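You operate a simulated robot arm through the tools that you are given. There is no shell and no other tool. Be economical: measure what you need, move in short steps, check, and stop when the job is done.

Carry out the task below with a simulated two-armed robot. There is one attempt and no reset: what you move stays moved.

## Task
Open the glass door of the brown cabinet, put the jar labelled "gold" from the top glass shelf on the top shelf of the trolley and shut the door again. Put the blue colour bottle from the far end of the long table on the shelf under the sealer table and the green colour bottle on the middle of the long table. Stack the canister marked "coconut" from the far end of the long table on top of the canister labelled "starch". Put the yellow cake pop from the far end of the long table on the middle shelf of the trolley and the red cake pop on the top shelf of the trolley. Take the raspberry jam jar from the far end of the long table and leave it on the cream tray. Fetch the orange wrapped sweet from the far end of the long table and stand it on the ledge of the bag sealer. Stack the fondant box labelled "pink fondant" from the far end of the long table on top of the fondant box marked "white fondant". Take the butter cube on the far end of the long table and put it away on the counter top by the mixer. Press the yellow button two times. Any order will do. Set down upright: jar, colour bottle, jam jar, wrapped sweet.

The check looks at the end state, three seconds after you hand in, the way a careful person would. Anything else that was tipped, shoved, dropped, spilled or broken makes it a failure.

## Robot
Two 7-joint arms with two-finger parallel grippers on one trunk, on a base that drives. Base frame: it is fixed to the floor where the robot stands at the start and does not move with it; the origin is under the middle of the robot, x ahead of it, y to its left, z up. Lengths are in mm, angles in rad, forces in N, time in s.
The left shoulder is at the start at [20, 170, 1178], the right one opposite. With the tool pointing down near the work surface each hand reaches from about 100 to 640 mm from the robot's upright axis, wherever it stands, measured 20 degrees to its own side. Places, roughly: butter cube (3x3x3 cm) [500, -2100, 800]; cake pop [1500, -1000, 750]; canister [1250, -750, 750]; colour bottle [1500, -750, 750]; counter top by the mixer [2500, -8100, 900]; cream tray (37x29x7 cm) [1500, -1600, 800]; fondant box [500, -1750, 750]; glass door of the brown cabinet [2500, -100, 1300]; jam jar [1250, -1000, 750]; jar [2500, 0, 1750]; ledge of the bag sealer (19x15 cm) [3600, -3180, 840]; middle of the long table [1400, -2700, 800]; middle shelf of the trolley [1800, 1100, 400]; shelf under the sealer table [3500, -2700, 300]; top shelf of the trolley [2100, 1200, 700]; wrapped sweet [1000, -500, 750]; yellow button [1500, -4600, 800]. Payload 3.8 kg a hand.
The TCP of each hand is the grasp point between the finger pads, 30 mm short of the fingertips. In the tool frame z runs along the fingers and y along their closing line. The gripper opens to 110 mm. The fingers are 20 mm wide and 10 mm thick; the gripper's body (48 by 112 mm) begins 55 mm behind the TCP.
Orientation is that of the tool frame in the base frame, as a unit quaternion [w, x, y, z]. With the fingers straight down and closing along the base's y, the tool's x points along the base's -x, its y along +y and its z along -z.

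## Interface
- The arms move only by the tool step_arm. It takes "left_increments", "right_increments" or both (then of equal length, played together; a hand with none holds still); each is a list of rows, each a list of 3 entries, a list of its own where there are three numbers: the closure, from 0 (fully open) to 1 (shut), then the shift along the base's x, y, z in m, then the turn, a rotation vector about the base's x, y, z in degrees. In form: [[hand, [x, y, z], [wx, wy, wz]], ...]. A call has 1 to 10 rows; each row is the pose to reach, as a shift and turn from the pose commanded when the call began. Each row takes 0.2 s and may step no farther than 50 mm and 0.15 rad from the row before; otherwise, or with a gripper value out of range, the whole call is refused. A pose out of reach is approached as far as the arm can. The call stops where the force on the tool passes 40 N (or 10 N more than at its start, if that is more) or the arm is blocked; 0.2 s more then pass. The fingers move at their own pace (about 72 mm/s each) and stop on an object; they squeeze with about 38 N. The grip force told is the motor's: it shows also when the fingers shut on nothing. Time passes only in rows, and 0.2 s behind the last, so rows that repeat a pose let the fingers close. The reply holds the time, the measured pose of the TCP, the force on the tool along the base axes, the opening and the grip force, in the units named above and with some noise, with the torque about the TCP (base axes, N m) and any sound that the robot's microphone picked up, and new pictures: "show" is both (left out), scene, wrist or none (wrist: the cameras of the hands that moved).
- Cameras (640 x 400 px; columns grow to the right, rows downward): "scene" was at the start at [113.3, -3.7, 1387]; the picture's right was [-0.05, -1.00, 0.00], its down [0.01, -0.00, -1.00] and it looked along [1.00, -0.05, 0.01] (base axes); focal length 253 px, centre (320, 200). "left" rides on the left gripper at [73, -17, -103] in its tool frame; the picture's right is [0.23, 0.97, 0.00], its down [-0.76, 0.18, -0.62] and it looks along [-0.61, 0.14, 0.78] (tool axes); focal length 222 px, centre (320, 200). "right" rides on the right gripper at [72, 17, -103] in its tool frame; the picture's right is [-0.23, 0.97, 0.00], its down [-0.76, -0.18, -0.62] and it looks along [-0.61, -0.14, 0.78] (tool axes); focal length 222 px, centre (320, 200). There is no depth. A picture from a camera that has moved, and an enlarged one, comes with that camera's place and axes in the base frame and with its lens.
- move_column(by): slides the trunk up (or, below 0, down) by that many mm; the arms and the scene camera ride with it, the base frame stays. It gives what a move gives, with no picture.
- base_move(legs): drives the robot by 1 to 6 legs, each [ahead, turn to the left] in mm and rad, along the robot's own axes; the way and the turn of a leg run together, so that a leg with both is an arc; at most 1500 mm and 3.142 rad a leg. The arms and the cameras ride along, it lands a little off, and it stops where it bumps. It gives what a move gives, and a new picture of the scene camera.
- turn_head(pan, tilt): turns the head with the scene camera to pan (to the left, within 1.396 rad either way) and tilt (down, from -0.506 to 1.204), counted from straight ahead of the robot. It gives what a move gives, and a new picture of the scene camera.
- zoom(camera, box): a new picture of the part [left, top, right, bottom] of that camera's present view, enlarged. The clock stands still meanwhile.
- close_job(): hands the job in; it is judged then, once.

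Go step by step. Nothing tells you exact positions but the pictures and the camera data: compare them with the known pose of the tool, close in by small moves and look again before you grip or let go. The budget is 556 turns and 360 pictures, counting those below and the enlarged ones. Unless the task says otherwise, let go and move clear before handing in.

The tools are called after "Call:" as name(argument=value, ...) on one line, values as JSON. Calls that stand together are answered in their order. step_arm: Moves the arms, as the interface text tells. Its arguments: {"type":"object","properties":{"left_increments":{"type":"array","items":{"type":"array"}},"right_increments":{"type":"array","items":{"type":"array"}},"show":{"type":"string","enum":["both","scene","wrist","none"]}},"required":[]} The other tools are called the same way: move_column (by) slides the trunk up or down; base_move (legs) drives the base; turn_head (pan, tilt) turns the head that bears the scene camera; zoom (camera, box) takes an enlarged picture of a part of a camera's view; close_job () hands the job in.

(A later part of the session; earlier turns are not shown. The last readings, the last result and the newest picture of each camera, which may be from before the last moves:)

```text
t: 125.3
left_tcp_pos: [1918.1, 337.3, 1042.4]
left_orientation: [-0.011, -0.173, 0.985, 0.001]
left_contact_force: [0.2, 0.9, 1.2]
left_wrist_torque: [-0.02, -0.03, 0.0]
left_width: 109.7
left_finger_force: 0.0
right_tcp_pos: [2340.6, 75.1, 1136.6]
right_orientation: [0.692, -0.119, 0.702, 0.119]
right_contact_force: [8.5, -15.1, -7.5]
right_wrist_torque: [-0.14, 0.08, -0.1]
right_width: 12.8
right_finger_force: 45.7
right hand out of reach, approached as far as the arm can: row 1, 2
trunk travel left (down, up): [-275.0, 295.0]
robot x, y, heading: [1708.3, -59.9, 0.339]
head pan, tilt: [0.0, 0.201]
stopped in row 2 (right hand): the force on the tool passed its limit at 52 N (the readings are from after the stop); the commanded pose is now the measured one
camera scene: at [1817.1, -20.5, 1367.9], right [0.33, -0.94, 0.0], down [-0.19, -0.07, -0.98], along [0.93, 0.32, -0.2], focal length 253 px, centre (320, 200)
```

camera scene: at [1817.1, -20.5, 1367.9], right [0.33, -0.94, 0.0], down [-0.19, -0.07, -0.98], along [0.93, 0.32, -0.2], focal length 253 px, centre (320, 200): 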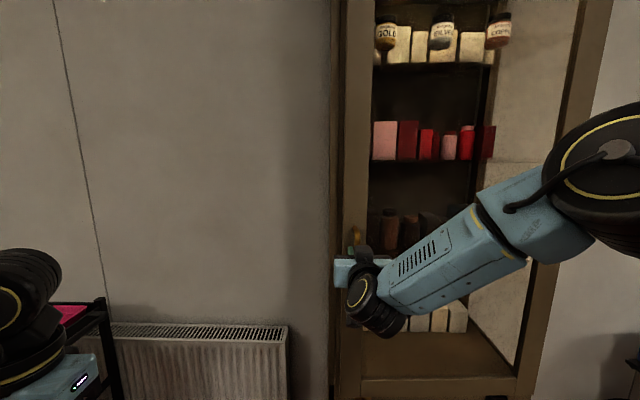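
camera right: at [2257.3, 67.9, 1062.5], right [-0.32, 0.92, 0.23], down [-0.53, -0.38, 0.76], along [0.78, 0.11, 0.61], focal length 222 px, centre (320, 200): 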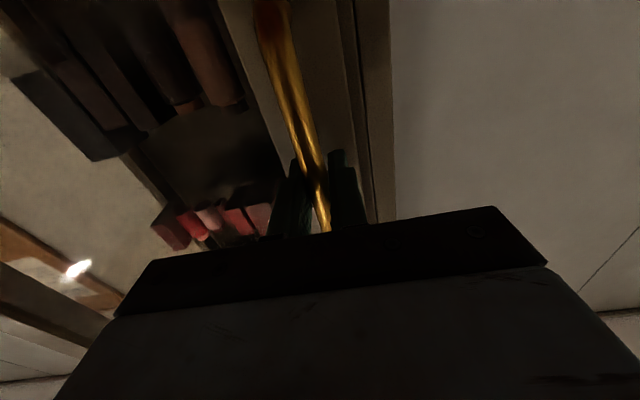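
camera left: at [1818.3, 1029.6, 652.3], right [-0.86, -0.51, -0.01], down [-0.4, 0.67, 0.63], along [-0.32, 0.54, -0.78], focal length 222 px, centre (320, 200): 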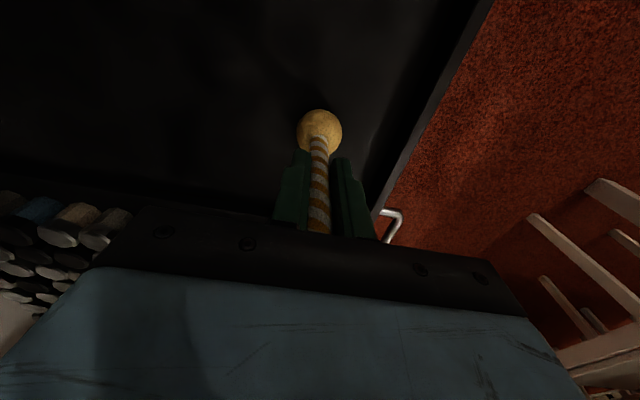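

The door began to open; the yaw was beyond the wrist's range. I'll pull on with translation only.

Call:
step_arm(right_increments=[[1, [-0.0185, -0.009, 0], [0, 0, 0]], [1, [-0.0363, -0.0196, 0], [0, 0, 0]], [1, [-0.0533, -0.031, 0], [0, 0, 0]], [1, [-0.07, -0.043, 0], [0, 0, 0]]], show="scene")

```text
t: 126.3
left_tcp_pos: [1919.0, 333.8, 1042.9]
left_orientation: [-0.012, -0.174, 0.985, 0.003]
left_contact_force: [0.1, -0.3, 0.7]
left_wrist_torque: [-0.04, 0.0, 0.02]
left_width: 109.9
left_finger_force: 0.0
right_tcp_pos: [2269.1, 34.7, 1136.0]
right_orientation: [0.691, -0.123, 0.701, 0.124]
right_contact_force: [9.1, -14.2, -11.5]
right_wrist_torque: [-0.28, -0.01, -0.03]
right_width: 12.5
right_finger_force: 44.2
trunk travel left (down, up): [-275.0, 295.0]
robot x, y, heading: [1708.9, -60.6, 0.336]
head pan, tilt: [0.0, 0.201]
camera scene: at [1819.5, -23.2, 1367.7], right [0.33, -0.94, 0.0], down [-0.19, -0.06, -0.98], along [0.92, 0.32, -0.2], focal length 253 px, centre (320, 200)
```

scene: 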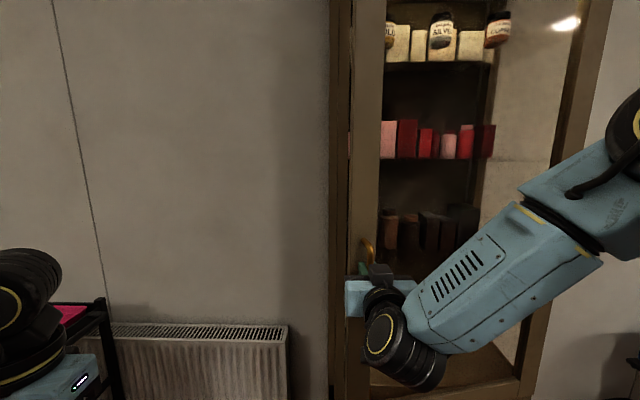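

The arc model fits. Continuing to 30°.

Call:
step_arm(right_increments=[[1, [-0.0147, -0.013, 0], [0, 0, 0]], [1, [-0.0305, -0.0265, 0], [0, 0, 0]], [1, [-0.0462, -0.04, 0], [0, 0, 0]], [1, [-0.0606, -0.0548, 0], [0, 0, 0]], [1, [-0.075, -0.0697, 0], [0, 0, 0]], [1, [-0.088, -0.0855, 0], [0, 0, 0]], [1, [-0.1013, -0.1019, 0], [0, 0, 0]]], show="scene")

```text
t: 127.9
left_tcp_pos: [1921.9, 336.0, 1042.1]
left_orientation: [-0.013, -0.173, 0.985, 0.003]
left_contact_force: [0.2, 0.8, 0.5]
left_wrist_torque: [-0.01, 0.0, -0.02]
left_width: 110.1
left_finger_force: 0.0
right_tcp_pos: [2171.0, -50.1, 1140.5]
right_orientation: [0.69, -0.118, 0.704, 0.119]
right_contact_force: [19.6, -18.8, -19.9]
right_wrist_torque: [-0.38, 0.55, 0.04]
right_width: 12.6
right_finger_force: 44.8
right hand out of reach, approached as far as the arm can: row 4, 5, 6, 7
trunk travel left (down, up): [-275.0, 295.0]
robot x, y, heading: [1709.9, -59.1, 0.338]
head pan, tilt: [0.0, 0.201]
camera scene: at [1822.4, -23.4, 1367.5], right [0.33, -0.94, 0.0], down [-0.19, -0.06, -0.98], along [0.92, 0.32, -0.2], focal length 253 px, centre (320, 200)
```

scene: 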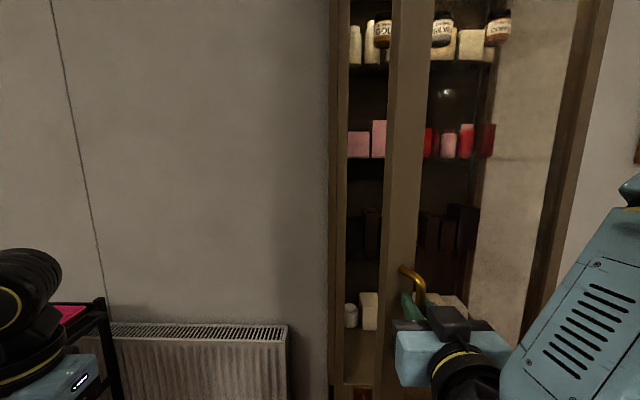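

Door is about 27° open, and the right arm is at its limit there. I'll let go, back off, and shift left past the door's free edge.

Call:
step_arm(right_increments=[[0.7, [0, 0, -0.002], [0, 0, 0]], [0.4, [0, 0, -0.004], [0, 0, 0]], [0.4, [0, 0, -0.004], [0, 0, 0]], [0.4, [-0.033, -0.0115, -0.004], [0, 0, 0]], [0.4, [-0.066, -0.023, -0.004], [0, 0, 0]], [1, [-0.085, -0.02, 0.01], [0, 0, 0]], [1, [-0.09, 0.025, 0.01], [0, 0, 0]], [1, [-0.1, 0.065, 0.01], [0, 0, 0]], [1, [-0.105, 0.105, 0.01], [0, 0, 0]]], show="scene")

```text
t: 129.3
left_tcp_pos: [1915.4, 340.0, 1042.7]
left_orientation: [-0.01, -0.174, 0.985, 0.0]
left_contact_force: [-0.2, 0.7, -1.0]
left_wrist_torque: [-0.04, -0.07, -0.02]
left_width: 110.1
left_finger_force: 0.1
right_tcp_pos: [2130.6, -18.1, 1136.0]
right_orientation: [0.696, -0.115, 0.7, 0.11]
right_contact_force: [-0.9, 0.1, 0.6]
right_wrist_torque: [-0.01, 0.03, -0.06]
right_width: 9.9
right_finger_force: 0.1
right hand out of reach, approached as far as the arm can: row 4, 5, 6, 7
trunk travel left (down, up): [-275.0, 295.0]
robot x, y, heading: [1707.4, -57.3, 0.333]
head pan, tilt: [0.0, 0.201]
stopped in row 7 (right hand): the force on the tool passed its limit at 66 N (the readings are from after the stop); the commanded pose is now the measured one
camera scene: at [1813.8, -18.2, 1368.2], right [0.33, -0.94, 0.0], down [-0.18, -0.07, -0.98], along [0.93, 0.32, -0.2], focal length 253 px, centre (320, 200)
```

scene: 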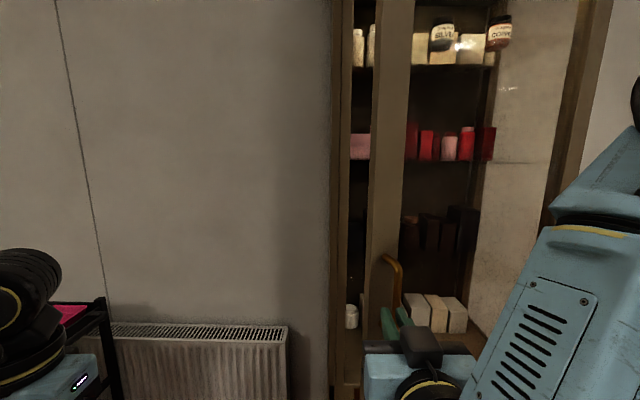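

The right arm cannot fold that far with a horizontal tool. I'll back the base up slightly, then turn the tool down.

Call:
base_move(legs=[[-60, 0]])

Call:
step_arm(right_increments=[[0.8, [0, 0, 0.02], [-2.7, 7.6, 0]], [0.8, [0, 0, 0.04], [-5.4, 15.2, 0]], [0.8, [0, 0, 0.06], [-8, 22.8, 0]], [0.8, [0, 0, 0.08], [-10.7, 30.4, 0]], [0.8, [0, 0, 0.1], [-13.4, 38, 0]], [0.8, [0, 0, 0.1], [-16.1, 45.6, 0]], [0.8, [0, 0, 0.1], [-18.8, 53.2, 0]], [0.8, [0, 0, 0.1], [-21.5, 60.8, 0]], [0.8, [0, 0, 0.1], [-24.1, 68.4, 0]], [0.8, [0, 0, 0.1], [-26.8, 76, 0]]], show="scene")

```text
t: 130.3
left_tcp_pos: [1862.1, 316.0, 1042.8]
left_orientation: [-0.011, -0.172, 0.985, 0.002]
left_contact_force: [-0.5, -0.3, 0.4]
left_wrist_torque: [-0.01, -0.04, 0.03]
left_width: 110.0
left_finger_force: 0.0
right_tcp_pos: [2076.9, -41.8, 1134.6]
right_orientation: [0.695, -0.114, 0.701, 0.112]
right_contact_force: [-0.4, -0.5, -0.1]
right_wrist_torque: [0.01, 0.05, -0.01]
right_width: 0.0
right_finger_force: 37.5
trunk travel left (down, up): [-275.0, 295.0]
robot x, y, heading: [1652.3, -75.8, 0.333]
head pan, tilt: [0.0, 0.201]
camera scene: at [1760.9, -41.4, 1368.0], right [0.33, -0.94, 0.0], down [-0.19, -0.07, -0.98], along [0.93, 0.32, -0.2], focal length 253 px, centre (320, 200)
```

scene: 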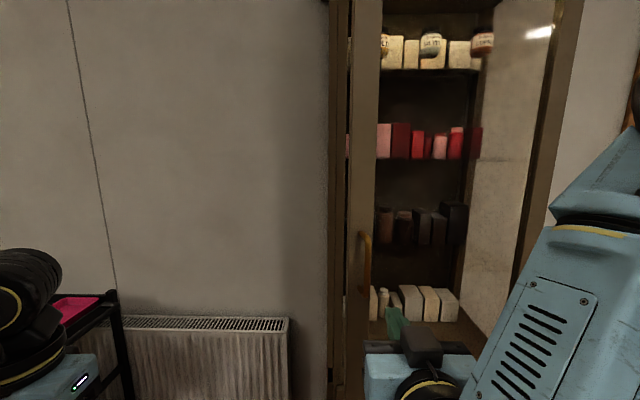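

```text
t: 132.5
left_tcp_pos: [1864.1, 316.3, 1041.4]
left_orientation: [-0.011, -0.173, 0.985, 0.002]
left_contact_force: [0.9, -0.4, 0.2]
left_wrist_torque: [0.01, -0.02, 0.03]
left_width: 110.0
left_finger_force: 0.1
right_tcp_pos: [2079.0, -39.9, 1232.8]
right_orientation: [0.076, -0.169, 0.983, 0.003]
right_contact_force: [-0.1, 0.3, -0.1]
right_wrist_torque: [0.03, -0.02, 0.01]
right_width: 21.8
right_finger_force: 0.1
trunk travel left (down, up): [-275.0, 295.0]
robot x, y, heading: [1652.3, -78.5, 0.334]
head pan, tilt: [0.0, 0.201]
camera scene: at [1762.6, -40.7, 1367.8], right [0.33, -0.94, 0.0], down [-0.19, -0.07, -0.98], along [0.93, 0.32, -0.2], focal length 253 px, centre (320, 200)
```

scene: 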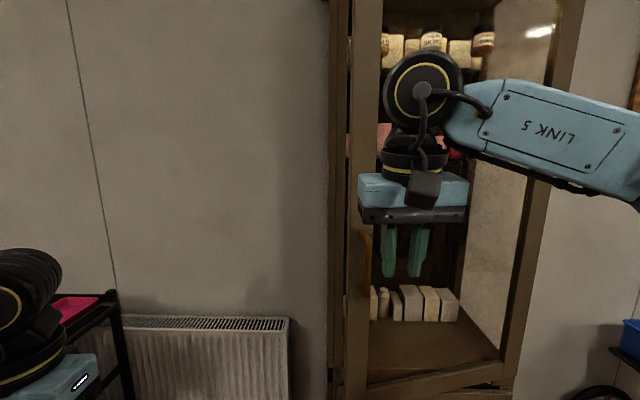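

The door stands about 12° open. I'll grip the vertical handle with the tool pointing down instead; moving the base forward 100 mm and checking.

Call:
base_move(legs=[[100, 0]])

Call:
step_arm(right_increments=[[0.3, [0, 0, 0], [-3, 8, 0]]], show="wrist")

Call:
zoom(camera="scene", box=[300, 160, 460, 320])

```text
t: 133.6
left_tcp_pos: [1957.6, 349.7, 1043.5]
left_orientation: [-0.012, -0.174, 0.985, 0.001]
left_contact_force: [0.2, -0.1, 0.1]
left_wrist_torque: [-0.02, 0.01, 0.03]
left_width: 110.1
left_finger_force: 0.1
right_tcp_pos: [2172.3, -7.9, 1234.4]
right_orientation: [0.076, -0.17, 0.982, 0.003]
right_contact_force: [-0.1, 0.6, -0.8]
right_wrist_torque: [0.0, 0.02, 0.0]
right_width: 21.9
right_finger_force: 0.0
trunk travel left (down, up): [-275.0, 295.0]
robot x, y, heading: [1749.0, -47.0, 0.338]
head pan, tilt: [0.0, 0.201]
camera scene: at [1856.5, -7.9, 1367.8], right [0.33, -0.94, 0.0], down [-0.19, -0.07, -0.98], along [0.92, 0.32, -0.2], focal length 253 px, centre (320, 200)
```

scene: 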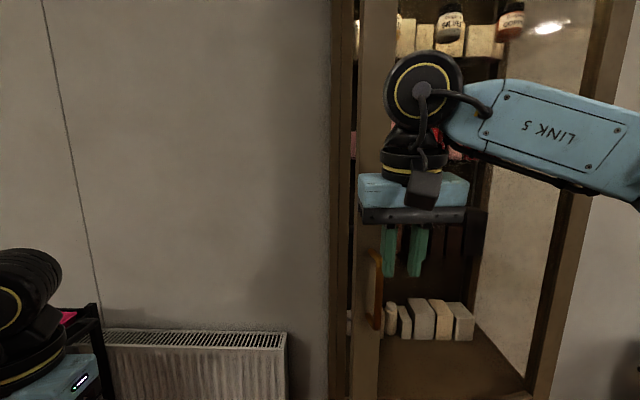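

```text
t: 134.0
left_tcp_pos: [1957.5, 350.2, 1043.0]
left_orientation: [-0.012, -0.174, 0.985, 0.002]
left_contact_force: [-1.0, 0.5, -0.2]
left_wrist_torque: [0.0, 0.01, 0.01]
left_width: 110.0
left_finger_force: 0.0
right_tcp_pos: [2171.1, -7.3, 1232.3]
right_orientation: [0.004, -0.17, 0.985, -0.012]
right_contact_force: [0.3, -0.7, -0.2]
right_wrist_torque: [-0.01, 0.05, -0.02]
right_width: 76.8
right_finger_force: 1.2
trunk travel left (down, up): [-275.0, 295.0]
robot x, y, heading: [1745.6, -49.1, 0.337]
head pan, tilt: [0.0, 0.201]
camera right: at [2096.1, -12.6, 1336.6], right [-0.11, 0.99, -0.02], down [0.77, 0.1, 0.63], along [0.63, 0.05, -0.78], focal length 222 px, centre (320, 200)
```

right: 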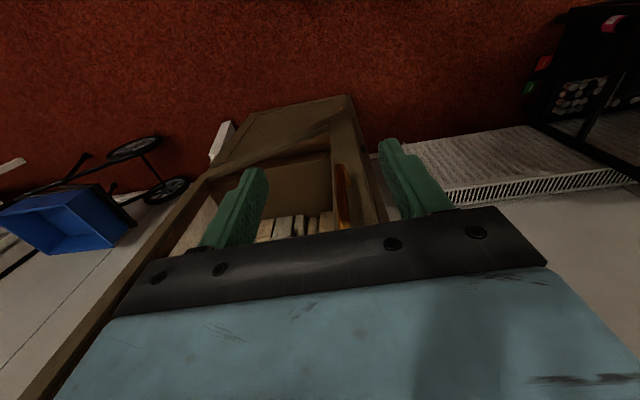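

```text
2.50 times, centred on (380, 240) of scene
camera zoom: at [1856.3, -7.6, 1367.7], right [0.33, -0.94, 0.0], down [-0.19, -0.07, -0.98], along [0.92, 0.32, -0.2], focal length 633 px, centre (170, 100)
```

zoom: 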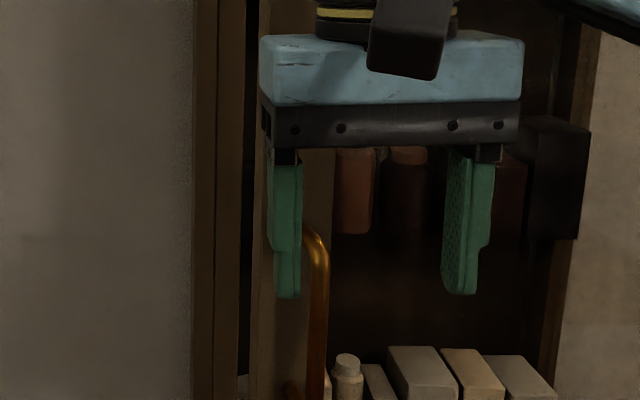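

The handle is aligned between the opened fingers, about 100 mm ahead and lower. Lowering and moving onto it.

Call:
step_arm(right_increments=[[0.35, [0.0, 0.0, -0.04], [0, 0, 0]], [0.35, [0.0, 0.0, -0.077], [0, 0, 0]], [0.35, [0.035, 0.014, -0.077], [0, 0, 0]], [0.35, [0.07, 0.03, -0.077], [0, 0, 0]]], show="both")

Call:
zoom(camera="scene", box=[300, 200, 460, 360])

```text
t: 135.0
left_tcp_pos: [1957.1, 349.7, 1042.5]
left_orientation: [-0.011, -0.174, 0.985, 0.002]
left_contact_force: [0.6, -0.2, -0.5]
left_wrist_torque: [0.02, -0.01, 0.01]
left_width: 109.8
left_finger_force: 0.0
right_tcp_pos: [2241.9, 24.3, 1156.2]
right_orientation: [0.004, -0.171, 0.985, -0.012]
right_contact_force: [-0.5, 0.5, -0.6]
right_wrist_torque: [-0.02, 0.0, 0.02]
right_width: 71.6
right_finger_force: 0.0
trunk travel left (down, up): [-275.0, 295.0]
robot x, y, heading: [1744.8, -48.1, 0.336]
head pan, tilt: [0.0, 0.201]
camera scene: at [1855.5, -7.9, 1367.9], right [0.33, -0.94, 0.0], down [-0.19, -0.07, -0.98], along [0.93, 0.32, -0.2], focal length 253 px, centre (320, 200)
camera right: at [2165.7, 18.2, 1259.7], right [-0.11, 0.99, -0.02], down [0.77, 0.1, 0.63], along [0.63, 0.05, -0.78], focal length 222 px, centre (320, 200)
```

scene: 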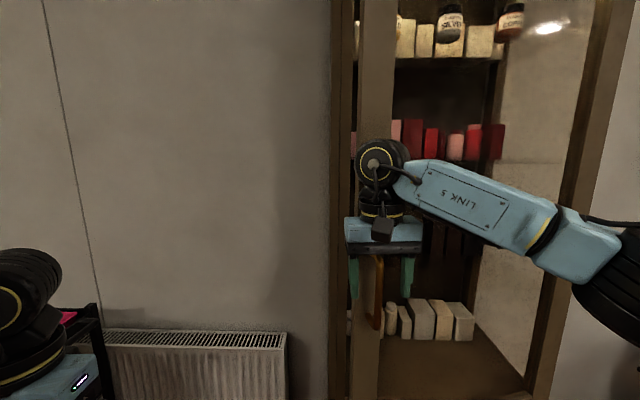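
right: 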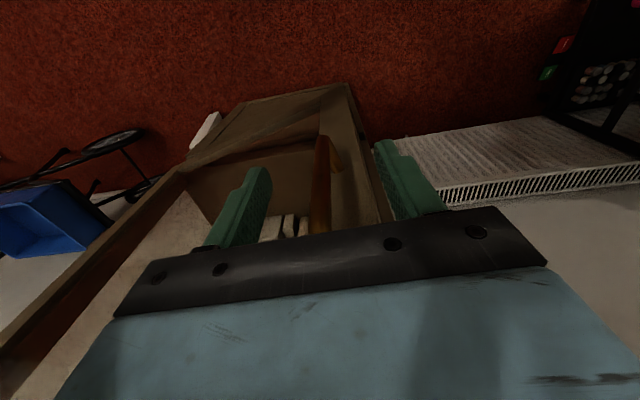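

```text
2.50 times, centred on (380, 280) of scene
camera zoom: at [1855.5, -7.9, 1367.9], right [0.33, -0.94, 0.0], down [-0.19, -0.07, -0.98], along [0.93, 0.32, -0.2], focal length 633 px, centre (170, 0)
```

zoom: 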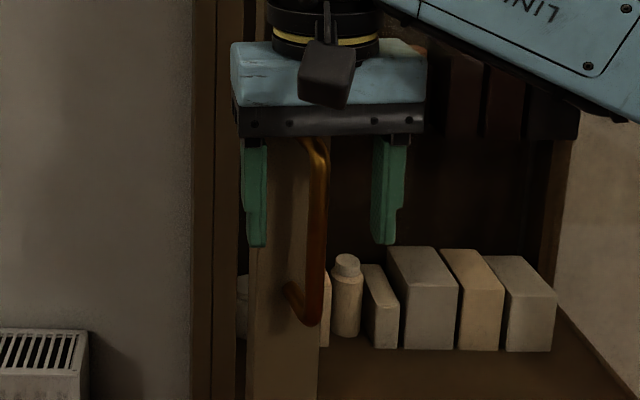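

Bar is centred, about 22 mm further ahead. Moving onto it and closing.

Call:
step_arm(right_increments=[[0.35, [0.012, 0.004, 0], [0, 0, 0]], [0.35, [0.021, 0.007, 0], [0, 0, 0]], [0.7, [0.021, 0.007, 0], [0, 0, 0]], [1, [0.021, 0.007, 0], [0, 0, 0]], [1, [0.021, 0.007, 0], [0, 0, 0]], [1, [0.021, 0.007, 0], [0, 0, 0]]], show="wrist")

```text
t: 136.4
left_tcp_pos: [1955.4, 351.5, 1041.2]
left_orientation: [-0.011, -0.173, 0.985, 0.001]
left_contact_force: [0.2, 0.5, 0.5]
left_wrist_torque: [0.0, 0.0, 0.0]
left_width: 110.1
left_finger_force: 0.1
right_tcp_pos: [2260.4, 33.5, 1157.6]
right_orientation: [0.003, -0.173, 0.985, -0.01]
right_contact_force: [-8.9, 13.4, -5.9]
right_wrist_torque: [2.52, 1.23, 0.17]
right_width: 14.1
right_finger_force: 45.0
trunk travel left (down, up): [-275.0, 295.0]
robot x, y, heading: [1748.0, -45.6, 0.335]
head pan, tilt: [0.0, 0.201]
camera right: at [2184.7, 26.6, 1260.5], right [-0.12, 0.99, -0.02], down [0.77, 0.1, 0.63], along [0.63, 0.06, -0.78], focal length 222 px, centre (320, 200)
```

right: 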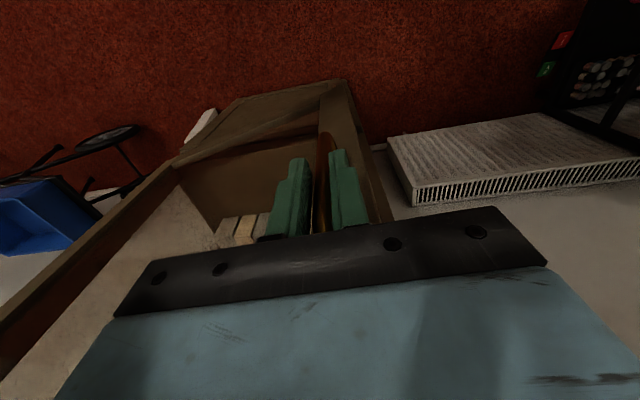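

Handle gripped again; the hinge model still fits. Pulling along the arc with matching yaw.

Call:
step_arm(right_increments=[[1, [-0.0175, -0.014, 0], [0, 0, 2.5]], [1, [-0.035, -0.0287, 0], [0, 0, 5.4]], [1, [-0.05, -0.0435, 0], [0, 0, 8]], [1, [-0.0648, -0.0582, 0], [0, 0, 10.4]], [1, [-0.0784, -0.0742, 0], [0, 0, 13]], [1, [-0.0919, -0.0902, 0], [0, 0, 15.4]]], show="scene")

```text
t: 137.7
left_tcp_pos: [1953.9, 350.3, 1042.3]
left_orientation: [-0.01, -0.173, 0.985, 0.001]
left_contact_force: [0.1, -1.3, 0.2]
left_wrist_torque: [0.01, 0.01, -0.01]
left_width: 110.0
left_finger_force: 0.1
right_tcp_pos: [2173.2, -43.4, 1157.1]
right_orientation: [0.003, -0.296, 0.955, -0.002]
right_contact_force: [-11.3, 10.1, 1.7]
right_wrist_torque: [1.8, 1.98, 0.22]
right_width: 13.1
right_finger_force: 45.0
trunk travel left (down, up): [-275.0, 295.0]
robot x, y, heading: [1747.5, -47.1, 0.337]
head pan, tilt: [0.0, 0.201]
stopped in row 6 (right hand): the force on the tool passed its limit at 42 N (the readings are from after the stop); the commanded pose is now the measured one
camera scene: at [1853.5, -7.3, 1368.1], right [0.33, -0.94, 0.0], down [-0.19, -0.07, -0.98], along [0.93, 0.32, -0.2], focal length 253 px, centre (320, 200)
```

scene: 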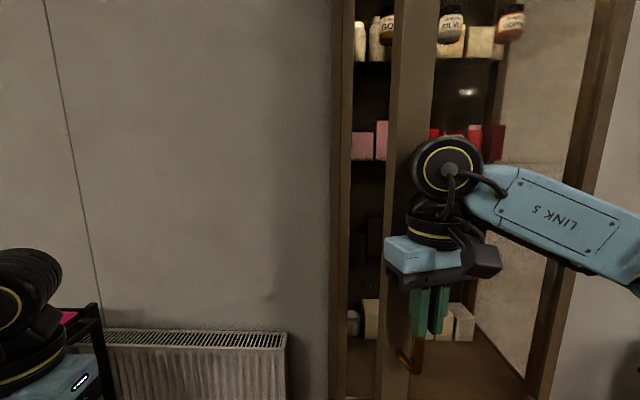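

Continuing the arc in finer rows.

Call:
step_arm(right_increments=[[1, [-0.0118, -0.015, 0], [0, 0, 2.3]], [1, [-0.0228, -0.0314, 0], [0, 0, 4.6]], [1, [-0.0345, -0.049, 0], [0, 0, 7.1]], [1, [-0.0454, -0.0672, 0], [0, 0, 9.6]], [1, [-0.0555, -0.0858, 0], [0, 0, 12.1]], [1, [-0.0648, -0.1048, 0], [0, 0, 14.6]], [1, [-0.0732, -0.1242, 0], [0, 0, 17.1]], [1, [-0.0808, -0.1439, 0], [0, 0, 19.6]], [1, [-0.0875, -0.164, 0], [0, 0, 22.1]], [1, [-0.0934, -0.1843, 0], [0, 0, 24.6]]], show="scene")

```text
t: 138.7
left_tcp_pos: [1953.4, 350.3, 1043.1]
left_orientation: [-0.01, -0.173, 0.985, 0.001]
left_contact_force: [0.6, 0.4, 0.3]
left_wrist_torque: [-0.01, -0.05, -0.01]
left_width: 109.8
left_finger_force: 0.0
right_tcp_pos: [2129.8, -97.9, 1156.8]
right_orientation: [0.004, -0.367, 0.93, 0.001]
right_contact_force: [-12.0, 8.8, 4.7]
right_wrist_torque: [0.57, 1.18, 0.32]
right_width: 13.0
right_finger_force: 44.8
trunk travel left (down, up): [-275.0, 295.0]
robot x, y, heading: [1745.7, -48.0, 0.335]
head pan, tilt: [0.0, 0.201]
stopped in row 4 (right hand): the force on the tool passed its limit at 42 N (the readings are from after the stop); the commanded pose is now the measured one
camera scene: at [1852.3, -6.6, 1368.2], right [0.33, -0.94, 0.0], down [-0.19, -0.07, -0.98], along [0.93, 0.32, -0.2], focal length 253 px, centre (320, 200)
```

scene: 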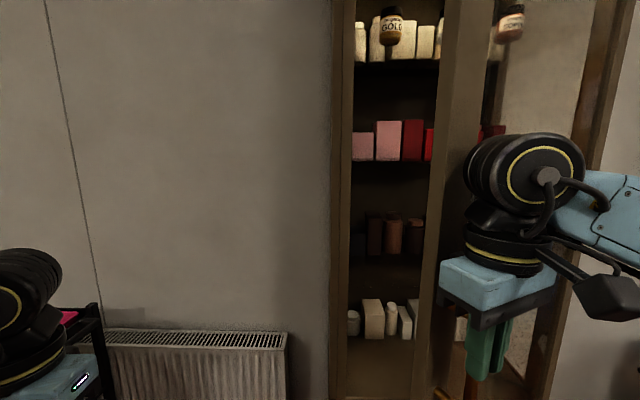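

Refitting the hinge (farther right, radius about 540 mm). Continuing with the corrected arc.

Call:
step_arm(right_increments=[[1, [-0.0101, -0.015, 0], [0, 0, 2]], [1, [-0.0196, -0.0305, 0], [0, 0, 4]], [1, [-0.029, -0.0468, 0], [0, 0, 6]], [1, [-0.0377, -0.0636, 0], [0, 0, 8]], [1, [-0.046, -0.0805, 0], [0, 0, 10]], [1, [-0.0536, -0.0979, 0], [0, 0, 12]], [1, [-0.0606, -0.1154, 0], [0, 0, 14]], [1, [-0.067, -0.1333, 0], [0, 0, 16]], [1, [-0.0728, -0.1513, 0], [0, 0, 18]], [1, [-0.0779, -0.1695, 0], [0, 0, 20]]], show="scene")

```text
t: 140.9
left_tcp_pos: [1954.6, 349.6, 1042.3]
left_orientation: [-0.011, -0.174, 0.985, 0.001]
left_contact_force: [0.5, -0.9, -0.3]
left_wrist_torque: [0.01, -0.06, -0.01]
left_width: 110.2
left_finger_force: 0.0
right_tcp_pos: [2054.0, -272.1, 1156.0]
right_orientation: [0.005, -0.519, 0.855, -0.001]
right_contact_force: [-9.2, 1.8, 24.9]
right_wrist_torque: [0.85, 1.88, 0.03]
right_width: 12.9
right_finger_force: 45.1
trunk travel left (down, up): [-275.0, 295.0]
robot x, y, heading: [1743.4, -45.0, 0.336]
head pan, tilt: [0.0, 0.201]
camera scene: at [1852.4, -7.9, 1368.4], right [0.33, -0.94, 0.0], down [-0.19, -0.07, -0.98], along [0.93, 0.32, -0.2], focal length 253 px, centre (320, 200)
```

scene: 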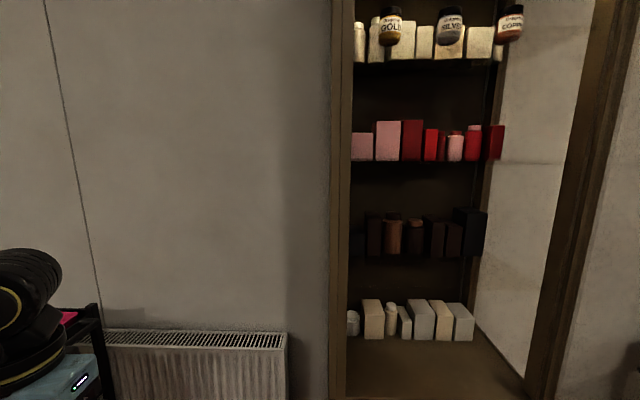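

The door is about 50° open and the shelf is fully visible. Pulling it further open with the right hand.

Call:
step_arm(right_increments=[[1, [-0.0037, -0.0164, 0.003], [0, 0, 1.8]], [1, [-0.0073, -0.0328, 0.003], [0, 0, 3.6]], [1, [-0.0103, -0.0515, 0.003], [0, 0, 5.6]], [1, [-0.0129, -0.0701, 0.003], [0, 0, 7.6]], [1, [-0.0148, -0.0889, 0.003], [0, 0, 9.6]], [1, [-0.0161, -0.1076, 0.003], [0, 0, 11.6]], [1, [-0.0167, -0.1264, 0.003], [0, 0, 13.6]], [1, [-0.0166, -0.1451, 0.003], [0, 0, 15.6]], [1, [-0.0158, -0.1639, 0.003], [0, 0, 17.6]], [1, [-0.0145, -0.1826, 0.003], [0, 0, 19.6]]], show="none")

Call:
turn_head(pan=-0.7, tilt=0.1)

```text
t: 143.1
left_tcp_pos: [1955.4, 351.1, 1042.7]
left_orientation: [-0.01, -0.173, 0.985, 0.002]
left_contact_force: [0.2, 0.6, 0.5]
left_wrist_torque: [0.0, -0.01, -0.01]
left_width: 110.0
left_finger_force: 0.1
right_tcp_pos: [2011.4, -289.2, 1170.3]
right_orientation: [0.002, -0.657, 0.754, 0.001]
right_contact_force: [0.5, -0.1, 0.4]
right_wrist_torque: [-0.04, 0.0, 0.01]
right_width: 0.0
right_finger_force: 37.9
right hand out of reach, approached as far as the arm can: row 3, 4, 5, 6, 7, 8, 9, 10
trunk travel left (down, up): [-275.0, 295.0]
robot x, y, heading: [1745.9, -47.1, 0.34]
head pan, tilt: [0.0, 0.201]
```

```text
t: 144.1
left_tcp_pos: [1955.9, 349.6, 1042.4]
left_orientation: [-0.011, -0.174, 0.985, 0.002]
left_contact_force: [0.0, 0.6, 0.4]
left_wrist_torque: [0.01, 0.0, 0.0]
left_width: 110.0
left_finger_force: 0.0
right_tcp_pos: [2012.2, -291.3, 1170.2]
right_orientation: [0.003, -0.658, 0.753, 0.001]
right_contact_force: [0.3, -0.6, -0.1]
right_wrist_torque: [0.01, 0.0, 0.0]
right_width: 0.0
right_finger_force: 37.4
trunk travel left (down, up): [-275.0, 295.0]
robot x, y, heading: [1742.7, -47.4, 0.339]
head pan, tilt: [-0.7, 0.099]
camera scene: at [1853.1, -71.5, 1377.3], right [-0.35, -0.94, 0.0], down [-0.09, 0.04, -0.99], along [0.93, -0.35, -0.1], focal length 253 px, centre (320, 200)
```

scene: 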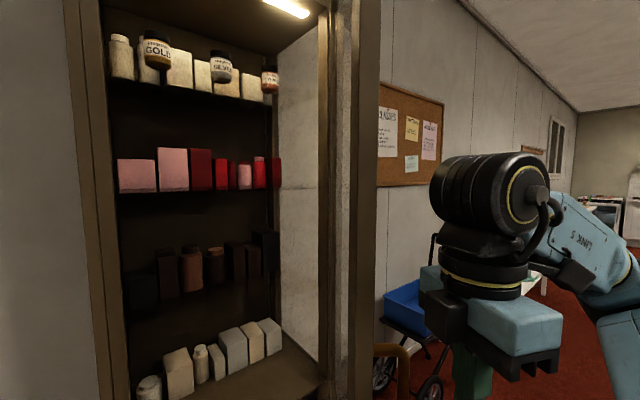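

The handle slipped out but the door stays about 50° open. I'll move the right hand aside and use the closed left hand to push the door's inner edge further open.

Call:
step_arm(left_increments=[[0.5, [0.014, -0.04, 0.01], [0, 0, 0]], [1, [0.028, -0.08, 0.02], [0, 0, 0]], [1, [0.042, -0.12, 0.03], [0, 0, 0]], [1, [0.056, -0.16, 0.04], [0, 0, 0]], [1, [0.07, -0.2, 0.05], [0, 0, 0]], [1, [0.084, -0.24, 0.06], [0, 0, 0]], [1, [0.098, -0.28, 0.06], [0, 0, 0]], [1, [0.112, -0.32, 0.06], [0, 0, 0]], [1, [0.128, -0.36, 0.06], [0, 0, 0]], [1, [0.143, -0.4, 0.06], [0, 0, 0]]], right_increments=[[1, [0.006, -0.02, 0], [0, 0, 0]], [1, [0.012, -0.04, 0], [0, 0, 0]], [1, [0.018, -0.06, 0], [0, 0, 0]], [1, [0.024, -0.08, 0], [0, 0, 0]], [1, [0.03, -0.1, 0], [0, 0, 0]], [1, [0.0355, -0.115, 0], [0, 0, 0]], [1, [0.0355, -0.115, 0], [0, 0, 0]], [1, [0.0355, -0.115, 0], [0, 0, 0]], [1, [0.0355, -0.115, 0], [0, 0, 0]], [1, [0.0355, -0.115, 0], [0, 0, 0]]], show="scene")

```text
t: 146.3
left_tcp_pos: [2098.1, -52.7, 1103.7]
left_orientation: [-0.01, -0.173, 0.985, 0.002]
left_contact_force: [-0.9, -0.1, 0.0]
left_wrist_torque: [0.04, -0.03, -0.02]
left_width: 0.0
left_finger_force: 37.5
right_tcp_pos: [2010.2, -291.5, 1171.9]
right_orientation: [0.004, -0.658, 0.753, 0.001]
right_contact_force: [0.2, 0.5, 0.1]
right_wrist_torque: [0.03, -0.01, -0.02]
right_width: 0.1
right_finger_force: 37.6
right hand out of reach, approached as far as the arm can: row 1, 2, 3, 4, 5, 6, 7, 8, 9, 10
trunk travel left (down, up): [-275.0, 295.0]
robot x, y, heading: [1745.2, -46.5, 0.332]
head pan, tilt: [-0.7, 0.099]
camera scene: at [1853.2, -72.7, 1377.2], right [-0.36, -0.93, 0.0], down [-0.09, 0.04, -0.99], along [0.93, -0.35, -0.1], focal length 253 px, centre (320, 200)
```

scene: 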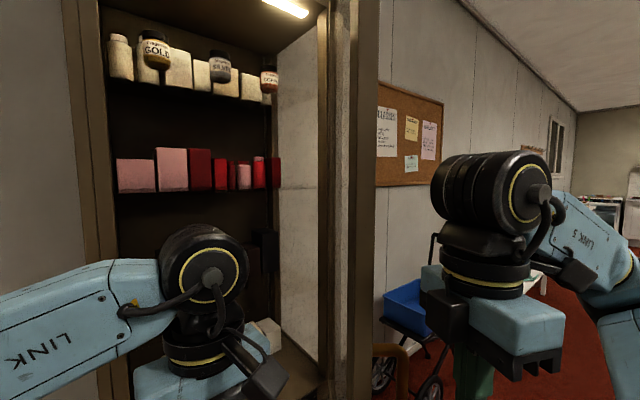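

Un-yawing the right hand so it can move aside.

Call:
step_arm(right_increments=[[1, [0, -0.01, 0], [0, 0, -6]], [1, [0, -0.02, 0], [0, 0, -12]], [1, [-0.01, -0.03, 0], [0, 0, -18]], [1, [-0.02, -0.05, 0], [0, 0, -24]], [1, [-0.03, -0.07, 0], [0, 0, -30]], [1, [-0.04, -0.1, 0], [0, 0, -36]], [1, [-0.05, -0.13, 0], [0, 0, -42]], [1, [-0.06, -0.16, 0], [0, 0, -48]], [1, [-0.07, -0.19, 0], [0, 0, -54]]], show="scene")

```text
t: 148.3
left_tcp_pos: [2097.4, -50.3, 1103.4]
left_orientation: [-0.011, -0.174, 0.985, 0.001]
left_contact_force: [0.0, -0.3, -0.6]
left_wrist_torque: [0.02, -0.02, 0.0]
left_width: 0.0
left_finger_force: 37.8
right_tcp_pos: [1962.5, -297.2, 1203.8]
right_orientation: [0.002, -0.244, 0.97, -0.001]
right_contact_force: [0.0, 0.5, 0.1]
right_wrist_torque: [0.0, -0.02, -0.02]
right_width: 0.1
right_finger_force: 37.8
right hand out of reach, approached as far as the arm can: row 2, 3, 4, 5, 6, 7, 8, 9
trunk travel left (down, up): [-275.0, 295.0]
robot x, y, heading: [1748.7, -47.1, 0.333]
head pan, tilt: [-0.7, 0.099]
camera scene: at [1852.3, -71.2, 1377.4], right [-0.36, -0.93, 0.0], down [-0.09, 0.04, -1.0], along [0.93, -0.35, -0.1], focal length 253 px, centre (320, 200)
```

scene: 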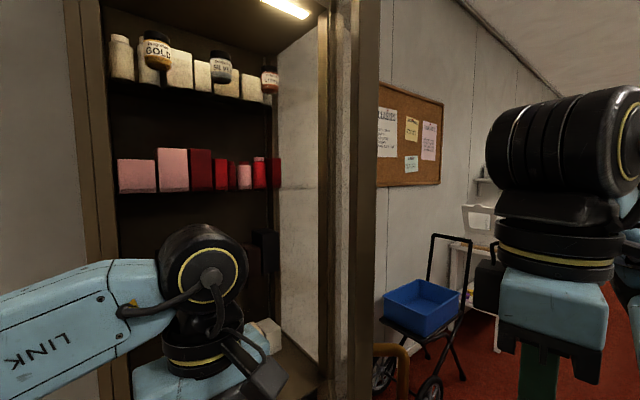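

Right hand is too folded at this height; I'll lower it, then move it right.

Call:
step_arm(right_increments=[[1, [0, 0, -0.045], [0, 0, 0]], [1, [0, 0, -0.09], [0, 0, 0]], [1, [0, 0, -0.135], [0, 0, 0]], [1, [0.01, -0.03, -0.16], [0, 0, 0]], [1, [0.02, -0.06, -0.18], [0, 0, 0]], [1, [0.03, -0.1, -0.19], [0, 0, 0]], [1, [0.04, -0.14, -0.19], [0, 0, 0]], [1, [0.05, -0.18, -0.19], [0, 0, 0]], [1, [0.06, -0.22, -0.19], [0, 0, 0]]], show="none")

Call:
step_arm(left_increments=[[1, [0.01, -0.035, 0], [0, 0, 0]], [1, [0.02, -0.07, 0], [0, 0, 0]], [1, [0.025, -0.1, 0], [0, 0, 0]], [1, [0.025, -0.13, 0], [0, 0, 0]], [1, [0.025, -0.16, 0], [0, 0, 0]]], show="scene")

```text
t: 150.3
left_tcp_pos: [2097.6, -50.9, 1104.3]
left_orientation: [-0.011, -0.174, 0.985, 0.001]
left_contact_force: [-0.3, 0.6, 0.8]
left_wrist_torque: [-0.03, 0.01, 0.01]
left_width: 0.1
left_finger_force: 37.6
right_tcp_pos: [2023.7, -434.0, 1021.2]
right_orientation: [0.003, -0.245, 0.97, 0.0]
right_contact_force: [0.3, -0.7, 0.3]
right_wrist_torque: [-0.02, -0.01, 0.02]
right_width: 0.0
right_finger_force: 38.3
right hand out of reach, approached as far as the arm can: row 1, 2, 3, 4, 5, 6, 7, 8, 9
trunk travel left (down, up): [-275.0, 295.0]
robot x, y, heading: [1745.5, -47.8, 0.336]
head pan, tilt: [-0.7, 0.099]
```

```text
t: 151.5
left_tcp_pos: [2125.3, -136.2, 1103.0]
left_orientation: [-0.011, -0.175, 0.985, 0.0]
left_contact_force: [-0.8, 1.2, 0.2]
left_wrist_torque: [-0.01, -0.02, 0.0]
left_width: 0.1
left_finger_force: 37.8
left hand out of reach, approached as far as the arm can: row 3, 4, 5
right_tcp_pos: [2023.6, -434.6, 1023.3]
right_orientation: [0.003, -0.244, 0.97, 0.0]
right_contact_force: [-0.3, -0.4, 0.3]
right_wrist_torque: [-0.01, 0.0, -0.01]
right_width: 0.0
right_finger_force: 37.8
trunk travel left (down, up): [-275.0, 295.0]
robot x, y, heading: [1743.7, -47.9, 0.338]
head pan, tilt: [-0.7, 0.099]
camera scene: at [1853.3, -71.8, 1377.2], right [-0.36, -0.93, 0.0], down [-0.09, 0.04, -0.99], along [0.93, -0.35, -0.1], focal length 253 px, centre (320, 200)
```

scene: 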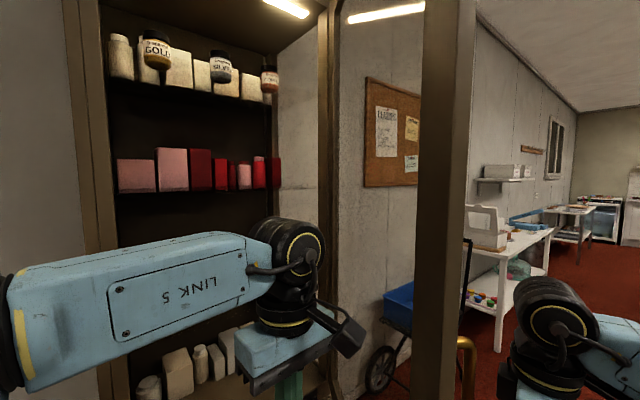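

The door is open wide enough. I'll retract the left hand to the left, back up a little, and use the right hand (straight ahead of the gold jar) for the pick.

Call:
step_arm(left_increments=[[0.8, [-0.0165, 0.046, 0], [0, 0, 0]], [0.8, [-0.033, 0.092, 0], [0, 0, 0]], [0.8, [-0.0495, 0.138, 0], [0, 0, 0]], [0.8, [-0.066, 0.184, 0], [0, 0, 0]], [0.8, [-0.0825, 0.23, 0], [0, 0, 0]], [0.8, [-0.099, 0.276, 0], [0, 0, 0]], [0.8, [-0.1155, 0.322, 0], [0, 0, 0]], [0.8, [-0.132, 0.368, 0], [0, 0, 0]], [0.8, [-0.1485, 0.414, 0], [0, 0, 0]], [0.8, [-0.165, 0.46, 0], [0, 0, 0]]], show="none")

Call:
base_move(legs=[[-130, 0]])

Call:
step_arm(right_increments=[[0.5, [-0.01, 0.045, 0], [0, 0, 0]], [0.5, [-0.01, 0.09, 0.01], [0, 0, 0]], [0.4, [0.0, 0.135, 0.02], [0, 0, 0]], [0.4, [0.005, 0.18, 0.03], [0, 0, 0]], [0.4, [0.015, 0.225, 0.04], [0, 0, 0]], [0.4, [0.025, 0.27, 0.05], [0, 0, 0]]], show="scene")

```text
t: 153.7
left_tcp_pos: [1959.4, 327.0, 1107.7]
left_orientation: [-0.01, -0.174, 0.985, 0.002]
left_contact_force: [-1.1, 0.0, 0.2]
left_wrist_torque: [0.01, 0.0, -0.01]
left_width: 21.8
left_finger_force: 0.2
right_tcp_pos: [2023.5, -433.9, 1022.3]
right_orientation: [0.003, -0.245, 0.97, -0.002]
right_contact_force: [0.0, 0.9, 0.5]
right_wrist_torque: [-0.02, 0.0, -0.01]
right_width: 0.0
right_finger_force: 37.8
trunk travel left (down, up): [-275.0, 295.0]
robot x, y, heading: [1743.3, -45.0, 0.335]
head pan, tilt: [-0.7, 0.099]
```

```text
t: 155.0
left_tcp_pos: [1839.1, 282.5, 1108.0]
left_orientation: [-0.011, -0.173, 0.985, 0.002]
left_contact_force: [0.1, -0.2, 0.8]
left_wrist_torque: [-0.02, -0.03, -0.01]
left_width: 22.0
left_finger_force: 0.0
right_tcp_pos: [1903.1, -476.1, 1021.9]
right_orientation: [0.004, -0.243, 0.97, -0.001]
right_contact_force: [-0.8, -0.4, -1.0]
right_wrist_torque: [-0.01, -0.02, 0.0]
right_width: 0.2
right_finger_force: 37.9
trunk travel left (down, up): [-275.0, 295.0]
robot x, y, heading: [1625.2, -91.0, 0.332]
head pan, tilt: [-0.7, 0.099]
camera scene: at [1731.2, -114.1, 1377.4], right [-0.36, -0.93, 0.0], down [-0.09, 0.04, -1.0], along [0.93, -0.35, -0.1], focal length 253 px, centre (320, 200)
```

scene: 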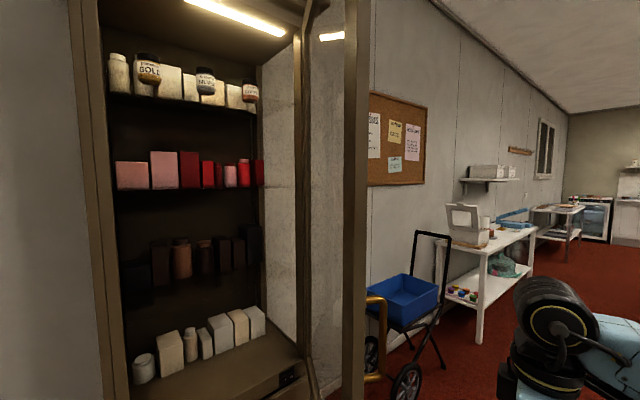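

```text
t: 156.4
left_tcp_pos: [1840.7, 283.7, 1106.2]
left_orientation: [-0.011, -0.174, 0.985, 0.001]
left_contact_force: [0.8, 0.3, -0.4]
left_wrist_torque: [-0.03, -0.03, 0.01]
left_width: 21.8
left_finger_force: 0.1
right_tcp_pos: [1933.2, -202.0, 1073.1]
right_orientation: [0.001, -0.243, 0.97, -0.003]
right_contact_force: [0.3, 0.3, -0.1]
right_wrist_torque: [0.0, 0.0, -0.03]
right_width: 66.1
right_finger_force: 0.1
right hand out of reach, approached as far as the arm can: row 1, 2, 3, 4, 5, 6
trunk travel left (down, up): [-275.0, 295.0]
robot x, y, heading: [1623.4, -88.3, 0.334]
head pan, tilt: [-0.7, 0.099]
camera scene: at [1732.5, -112.5, 1377.3], right [-0.36, -0.93, 0.0], down [-0.09, 0.03, -1.0], along [0.93, -0.35, -0.1], focal length 253 px, centre (320, 200)
```

scene: 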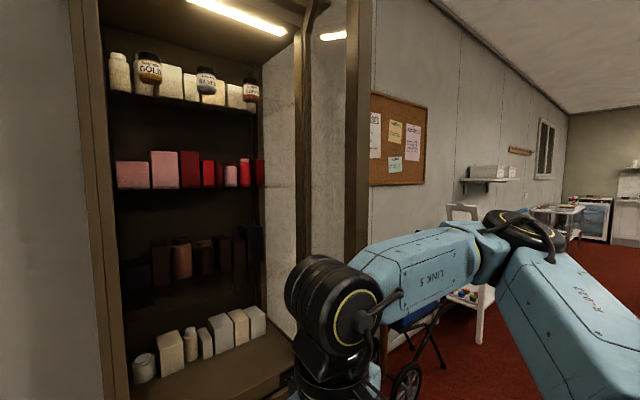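

Door is near 57° open; the right arm's elbow would brush it. I'll park the right hand back to the side, then turn the base so the left hand can push the door further open.

Call:
step_arm(right_increments=[[0.5, [-0.01, -0.045, 0], [0, 0, 0]], [0.5, [-0.02, -0.09, -0.01], [0, 0, 0]], [0.5, [-0.025, -0.135, -0.02], [0, 0, 0]], [0.5, [-0.03, -0.18, -0.03], [0, 0, 0]], [0.5, [-0.03, -0.225, -0.04], [0, 0, 0]], [0.5, [-0.03, -0.27, -0.05], [0, 0, 0]]], show="none")

Call:
base_move(legs=[[90, 0], [0, -0.75]])

Call:
turn_head(pan=0.2, tilt=0.25)

```text
t: 157.8
left_tcp_pos: [1840.7, 282.4, 1108.9]
left_orientation: [-0.011, -0.174, 0.985, 0.002]
left_contact_force: [1.0, -0.4, 0.3]
left_wrist_torque: [0.01, -0.01, -0.01]
left_width: 21.9
left_finger_force: 0.1
right_tcp_pos: [1904.1, -474.2, 1023.9]
right_orientation: [0.004, -0.243, 0.97, 0.001]
right_contact_force: [-0.6, -0.7, -0.5]
right_wrist_torque: [0.01, 0.01, 0.04]
right_width: 54.9
right_finger_force: 0.2
right hand out of reach, approached as far as the arm can: row 1, 2, 3, 4, 5
trunk travel left (down, up): [-275.0, 295.0]
robot x, y, heading: [1624.9, -89.7, 0.335]
head pan, tilt: [-0.7, 0.099]
```

```text
t: 160.9
left_tcp_pos: [2120.3, 65.1, 1107.8]
left_orientation: [-0.009, 0.199, 0.98, 0.006]
left_contact_force: [-1.2, 0.5, -0.1]
left_wrist_torque: [0.03, 0.02, -0.03]
left_width: 22.0
left_finger_force: 0.1
right_tcp_pos: [1650.7, -532.5, 1023.7]
right_orientation: [0.001, 0.129, 0.992, 0.0]
right_contact_force: [-0.3, -0.9, 0.2]
right_wrist_torque: [-0.02, -0.02, 0.0]
right_width: 55.1
right_finger_force: 0.0
trunk travel left (down, up): [-275.0, 295.0]
robot x, y, heading: [1711.0, -57.1, -0.415]
head pan, tilt: [-0.7, 0.099]
camera scene: at [1771.3, -149.3, 1377.3], right [-0.9, -0.44, 0.0], down [-0.04, 0.09, -1.0], along [0.44, -0.89, -0.1], focal length 253 px, centre (320, 200)
```

scene: 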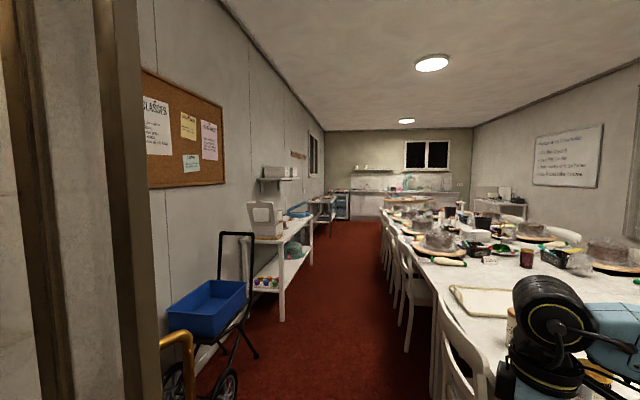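

```text
t: 162.1
left_tcp_pos: [2120.8, 65.0, 1108.1]
left_orientation: [-0.01, 0.198, 0.98, 0.006]
left_contact_force: [-0.7, 0.3, 0.1]
left_wrist_torque: [0.02, 0.01, -0.01]
left_width: 21.9
left_finger_force: 0.0
right_tcp_pos: [1651.3, -533.1, 1022.4]
right_orientation: [0.002, 0.128, 0.992, 0.0]
right_contact_force: [0.5, 1.2, 0.8]
right_wrist_torque: [0.01, -0.05, -0.01]
right_width: 55.0
right_finger_force: 0.1
trunk travel left (down, up): [-275.0, 295.0]
robot x, y, heading: [1711.2, -58.2, -0.414]
head pan, tilt: [0.201, 0.25]
camera scene: at [1822.0, -86.4, 1363.3], right [-0.21, -0.98, 0.0], down [-0.24, 0.05, -0.97], along [0.95, -0.2, -0.25], focal length 253 px, centre (320, 200)
```

scene: 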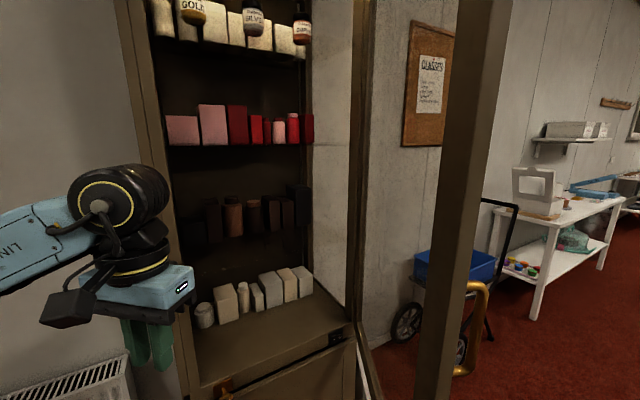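

From here the left hand can sweep the door further. Pushing it toward the right.

Call:
step_arm(left_increments=[[1, [0.002, -0.046, 0], [0, 0, 0]], [1, [0.003, -0.092, 0], [0, 0, 0]], [1, [0.005, -0.138, 0], [0, 0, 0]], [1, [0.007, -0.184, 0], [0, 0, 0]], [1, [0.006, -0.23, 0], [0, 0, 0]], [1, [0.002, -0.276, 0], [0, 0, 0]], [1, [-0.004, -0.322, 0], [0, 0, 0]], [1, [-0.012, -0.368, 0], [0, 0, 0]], [1, [-0.016, -0.414, 0], [0, 0, 0]], [1, [-0.02, -0.461, 0], [0, 0, 0]]], show="scene")

```text
t: 164.3
left_tcp_pos: [2101.5, -377.9, 1112.3]
left_orientation: [-0.009, 0.2, 0.98, 0.005]
left_contact_force: [-0.3, 0.7, -0.4]
left_wrist_torque: [-0.01, 0.0, -0.02]
left_width: 0.1
left_finger_force: 38.3
left hand out of reach, approached as far as the arm can: row 10
right_tcp_pos: [1650.7, -532.5, 1024.4]
right_orientation: [0.002, 0.129, 0.992, 0.0]
right_contact_force: [0.3, 0.8, -0.3]
right_wrist_torque: [-0.02, 0.03, -0.03]
right_width: 55.0
right_finger_force: 0.1
trunk travel left (down, up): [-275.0, 295.0]
robot x, y, heading: [1706.9, -64.1, -0.413]
head pan, tilt: [0.201, 0.25]
camera scene: at [1821.5, -85.9, 1363.4], right [-0.21, -0.98, 0.0], down [-0.24, 0.05, -0.97], along [0.95, -0.2, -0.25], focal length 253 px, centre (320, 200)
```

scene: 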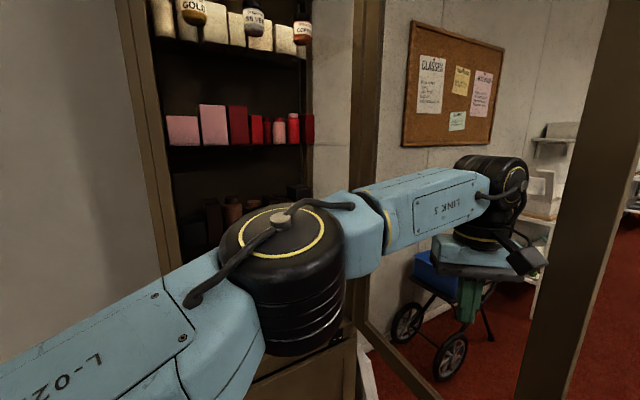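

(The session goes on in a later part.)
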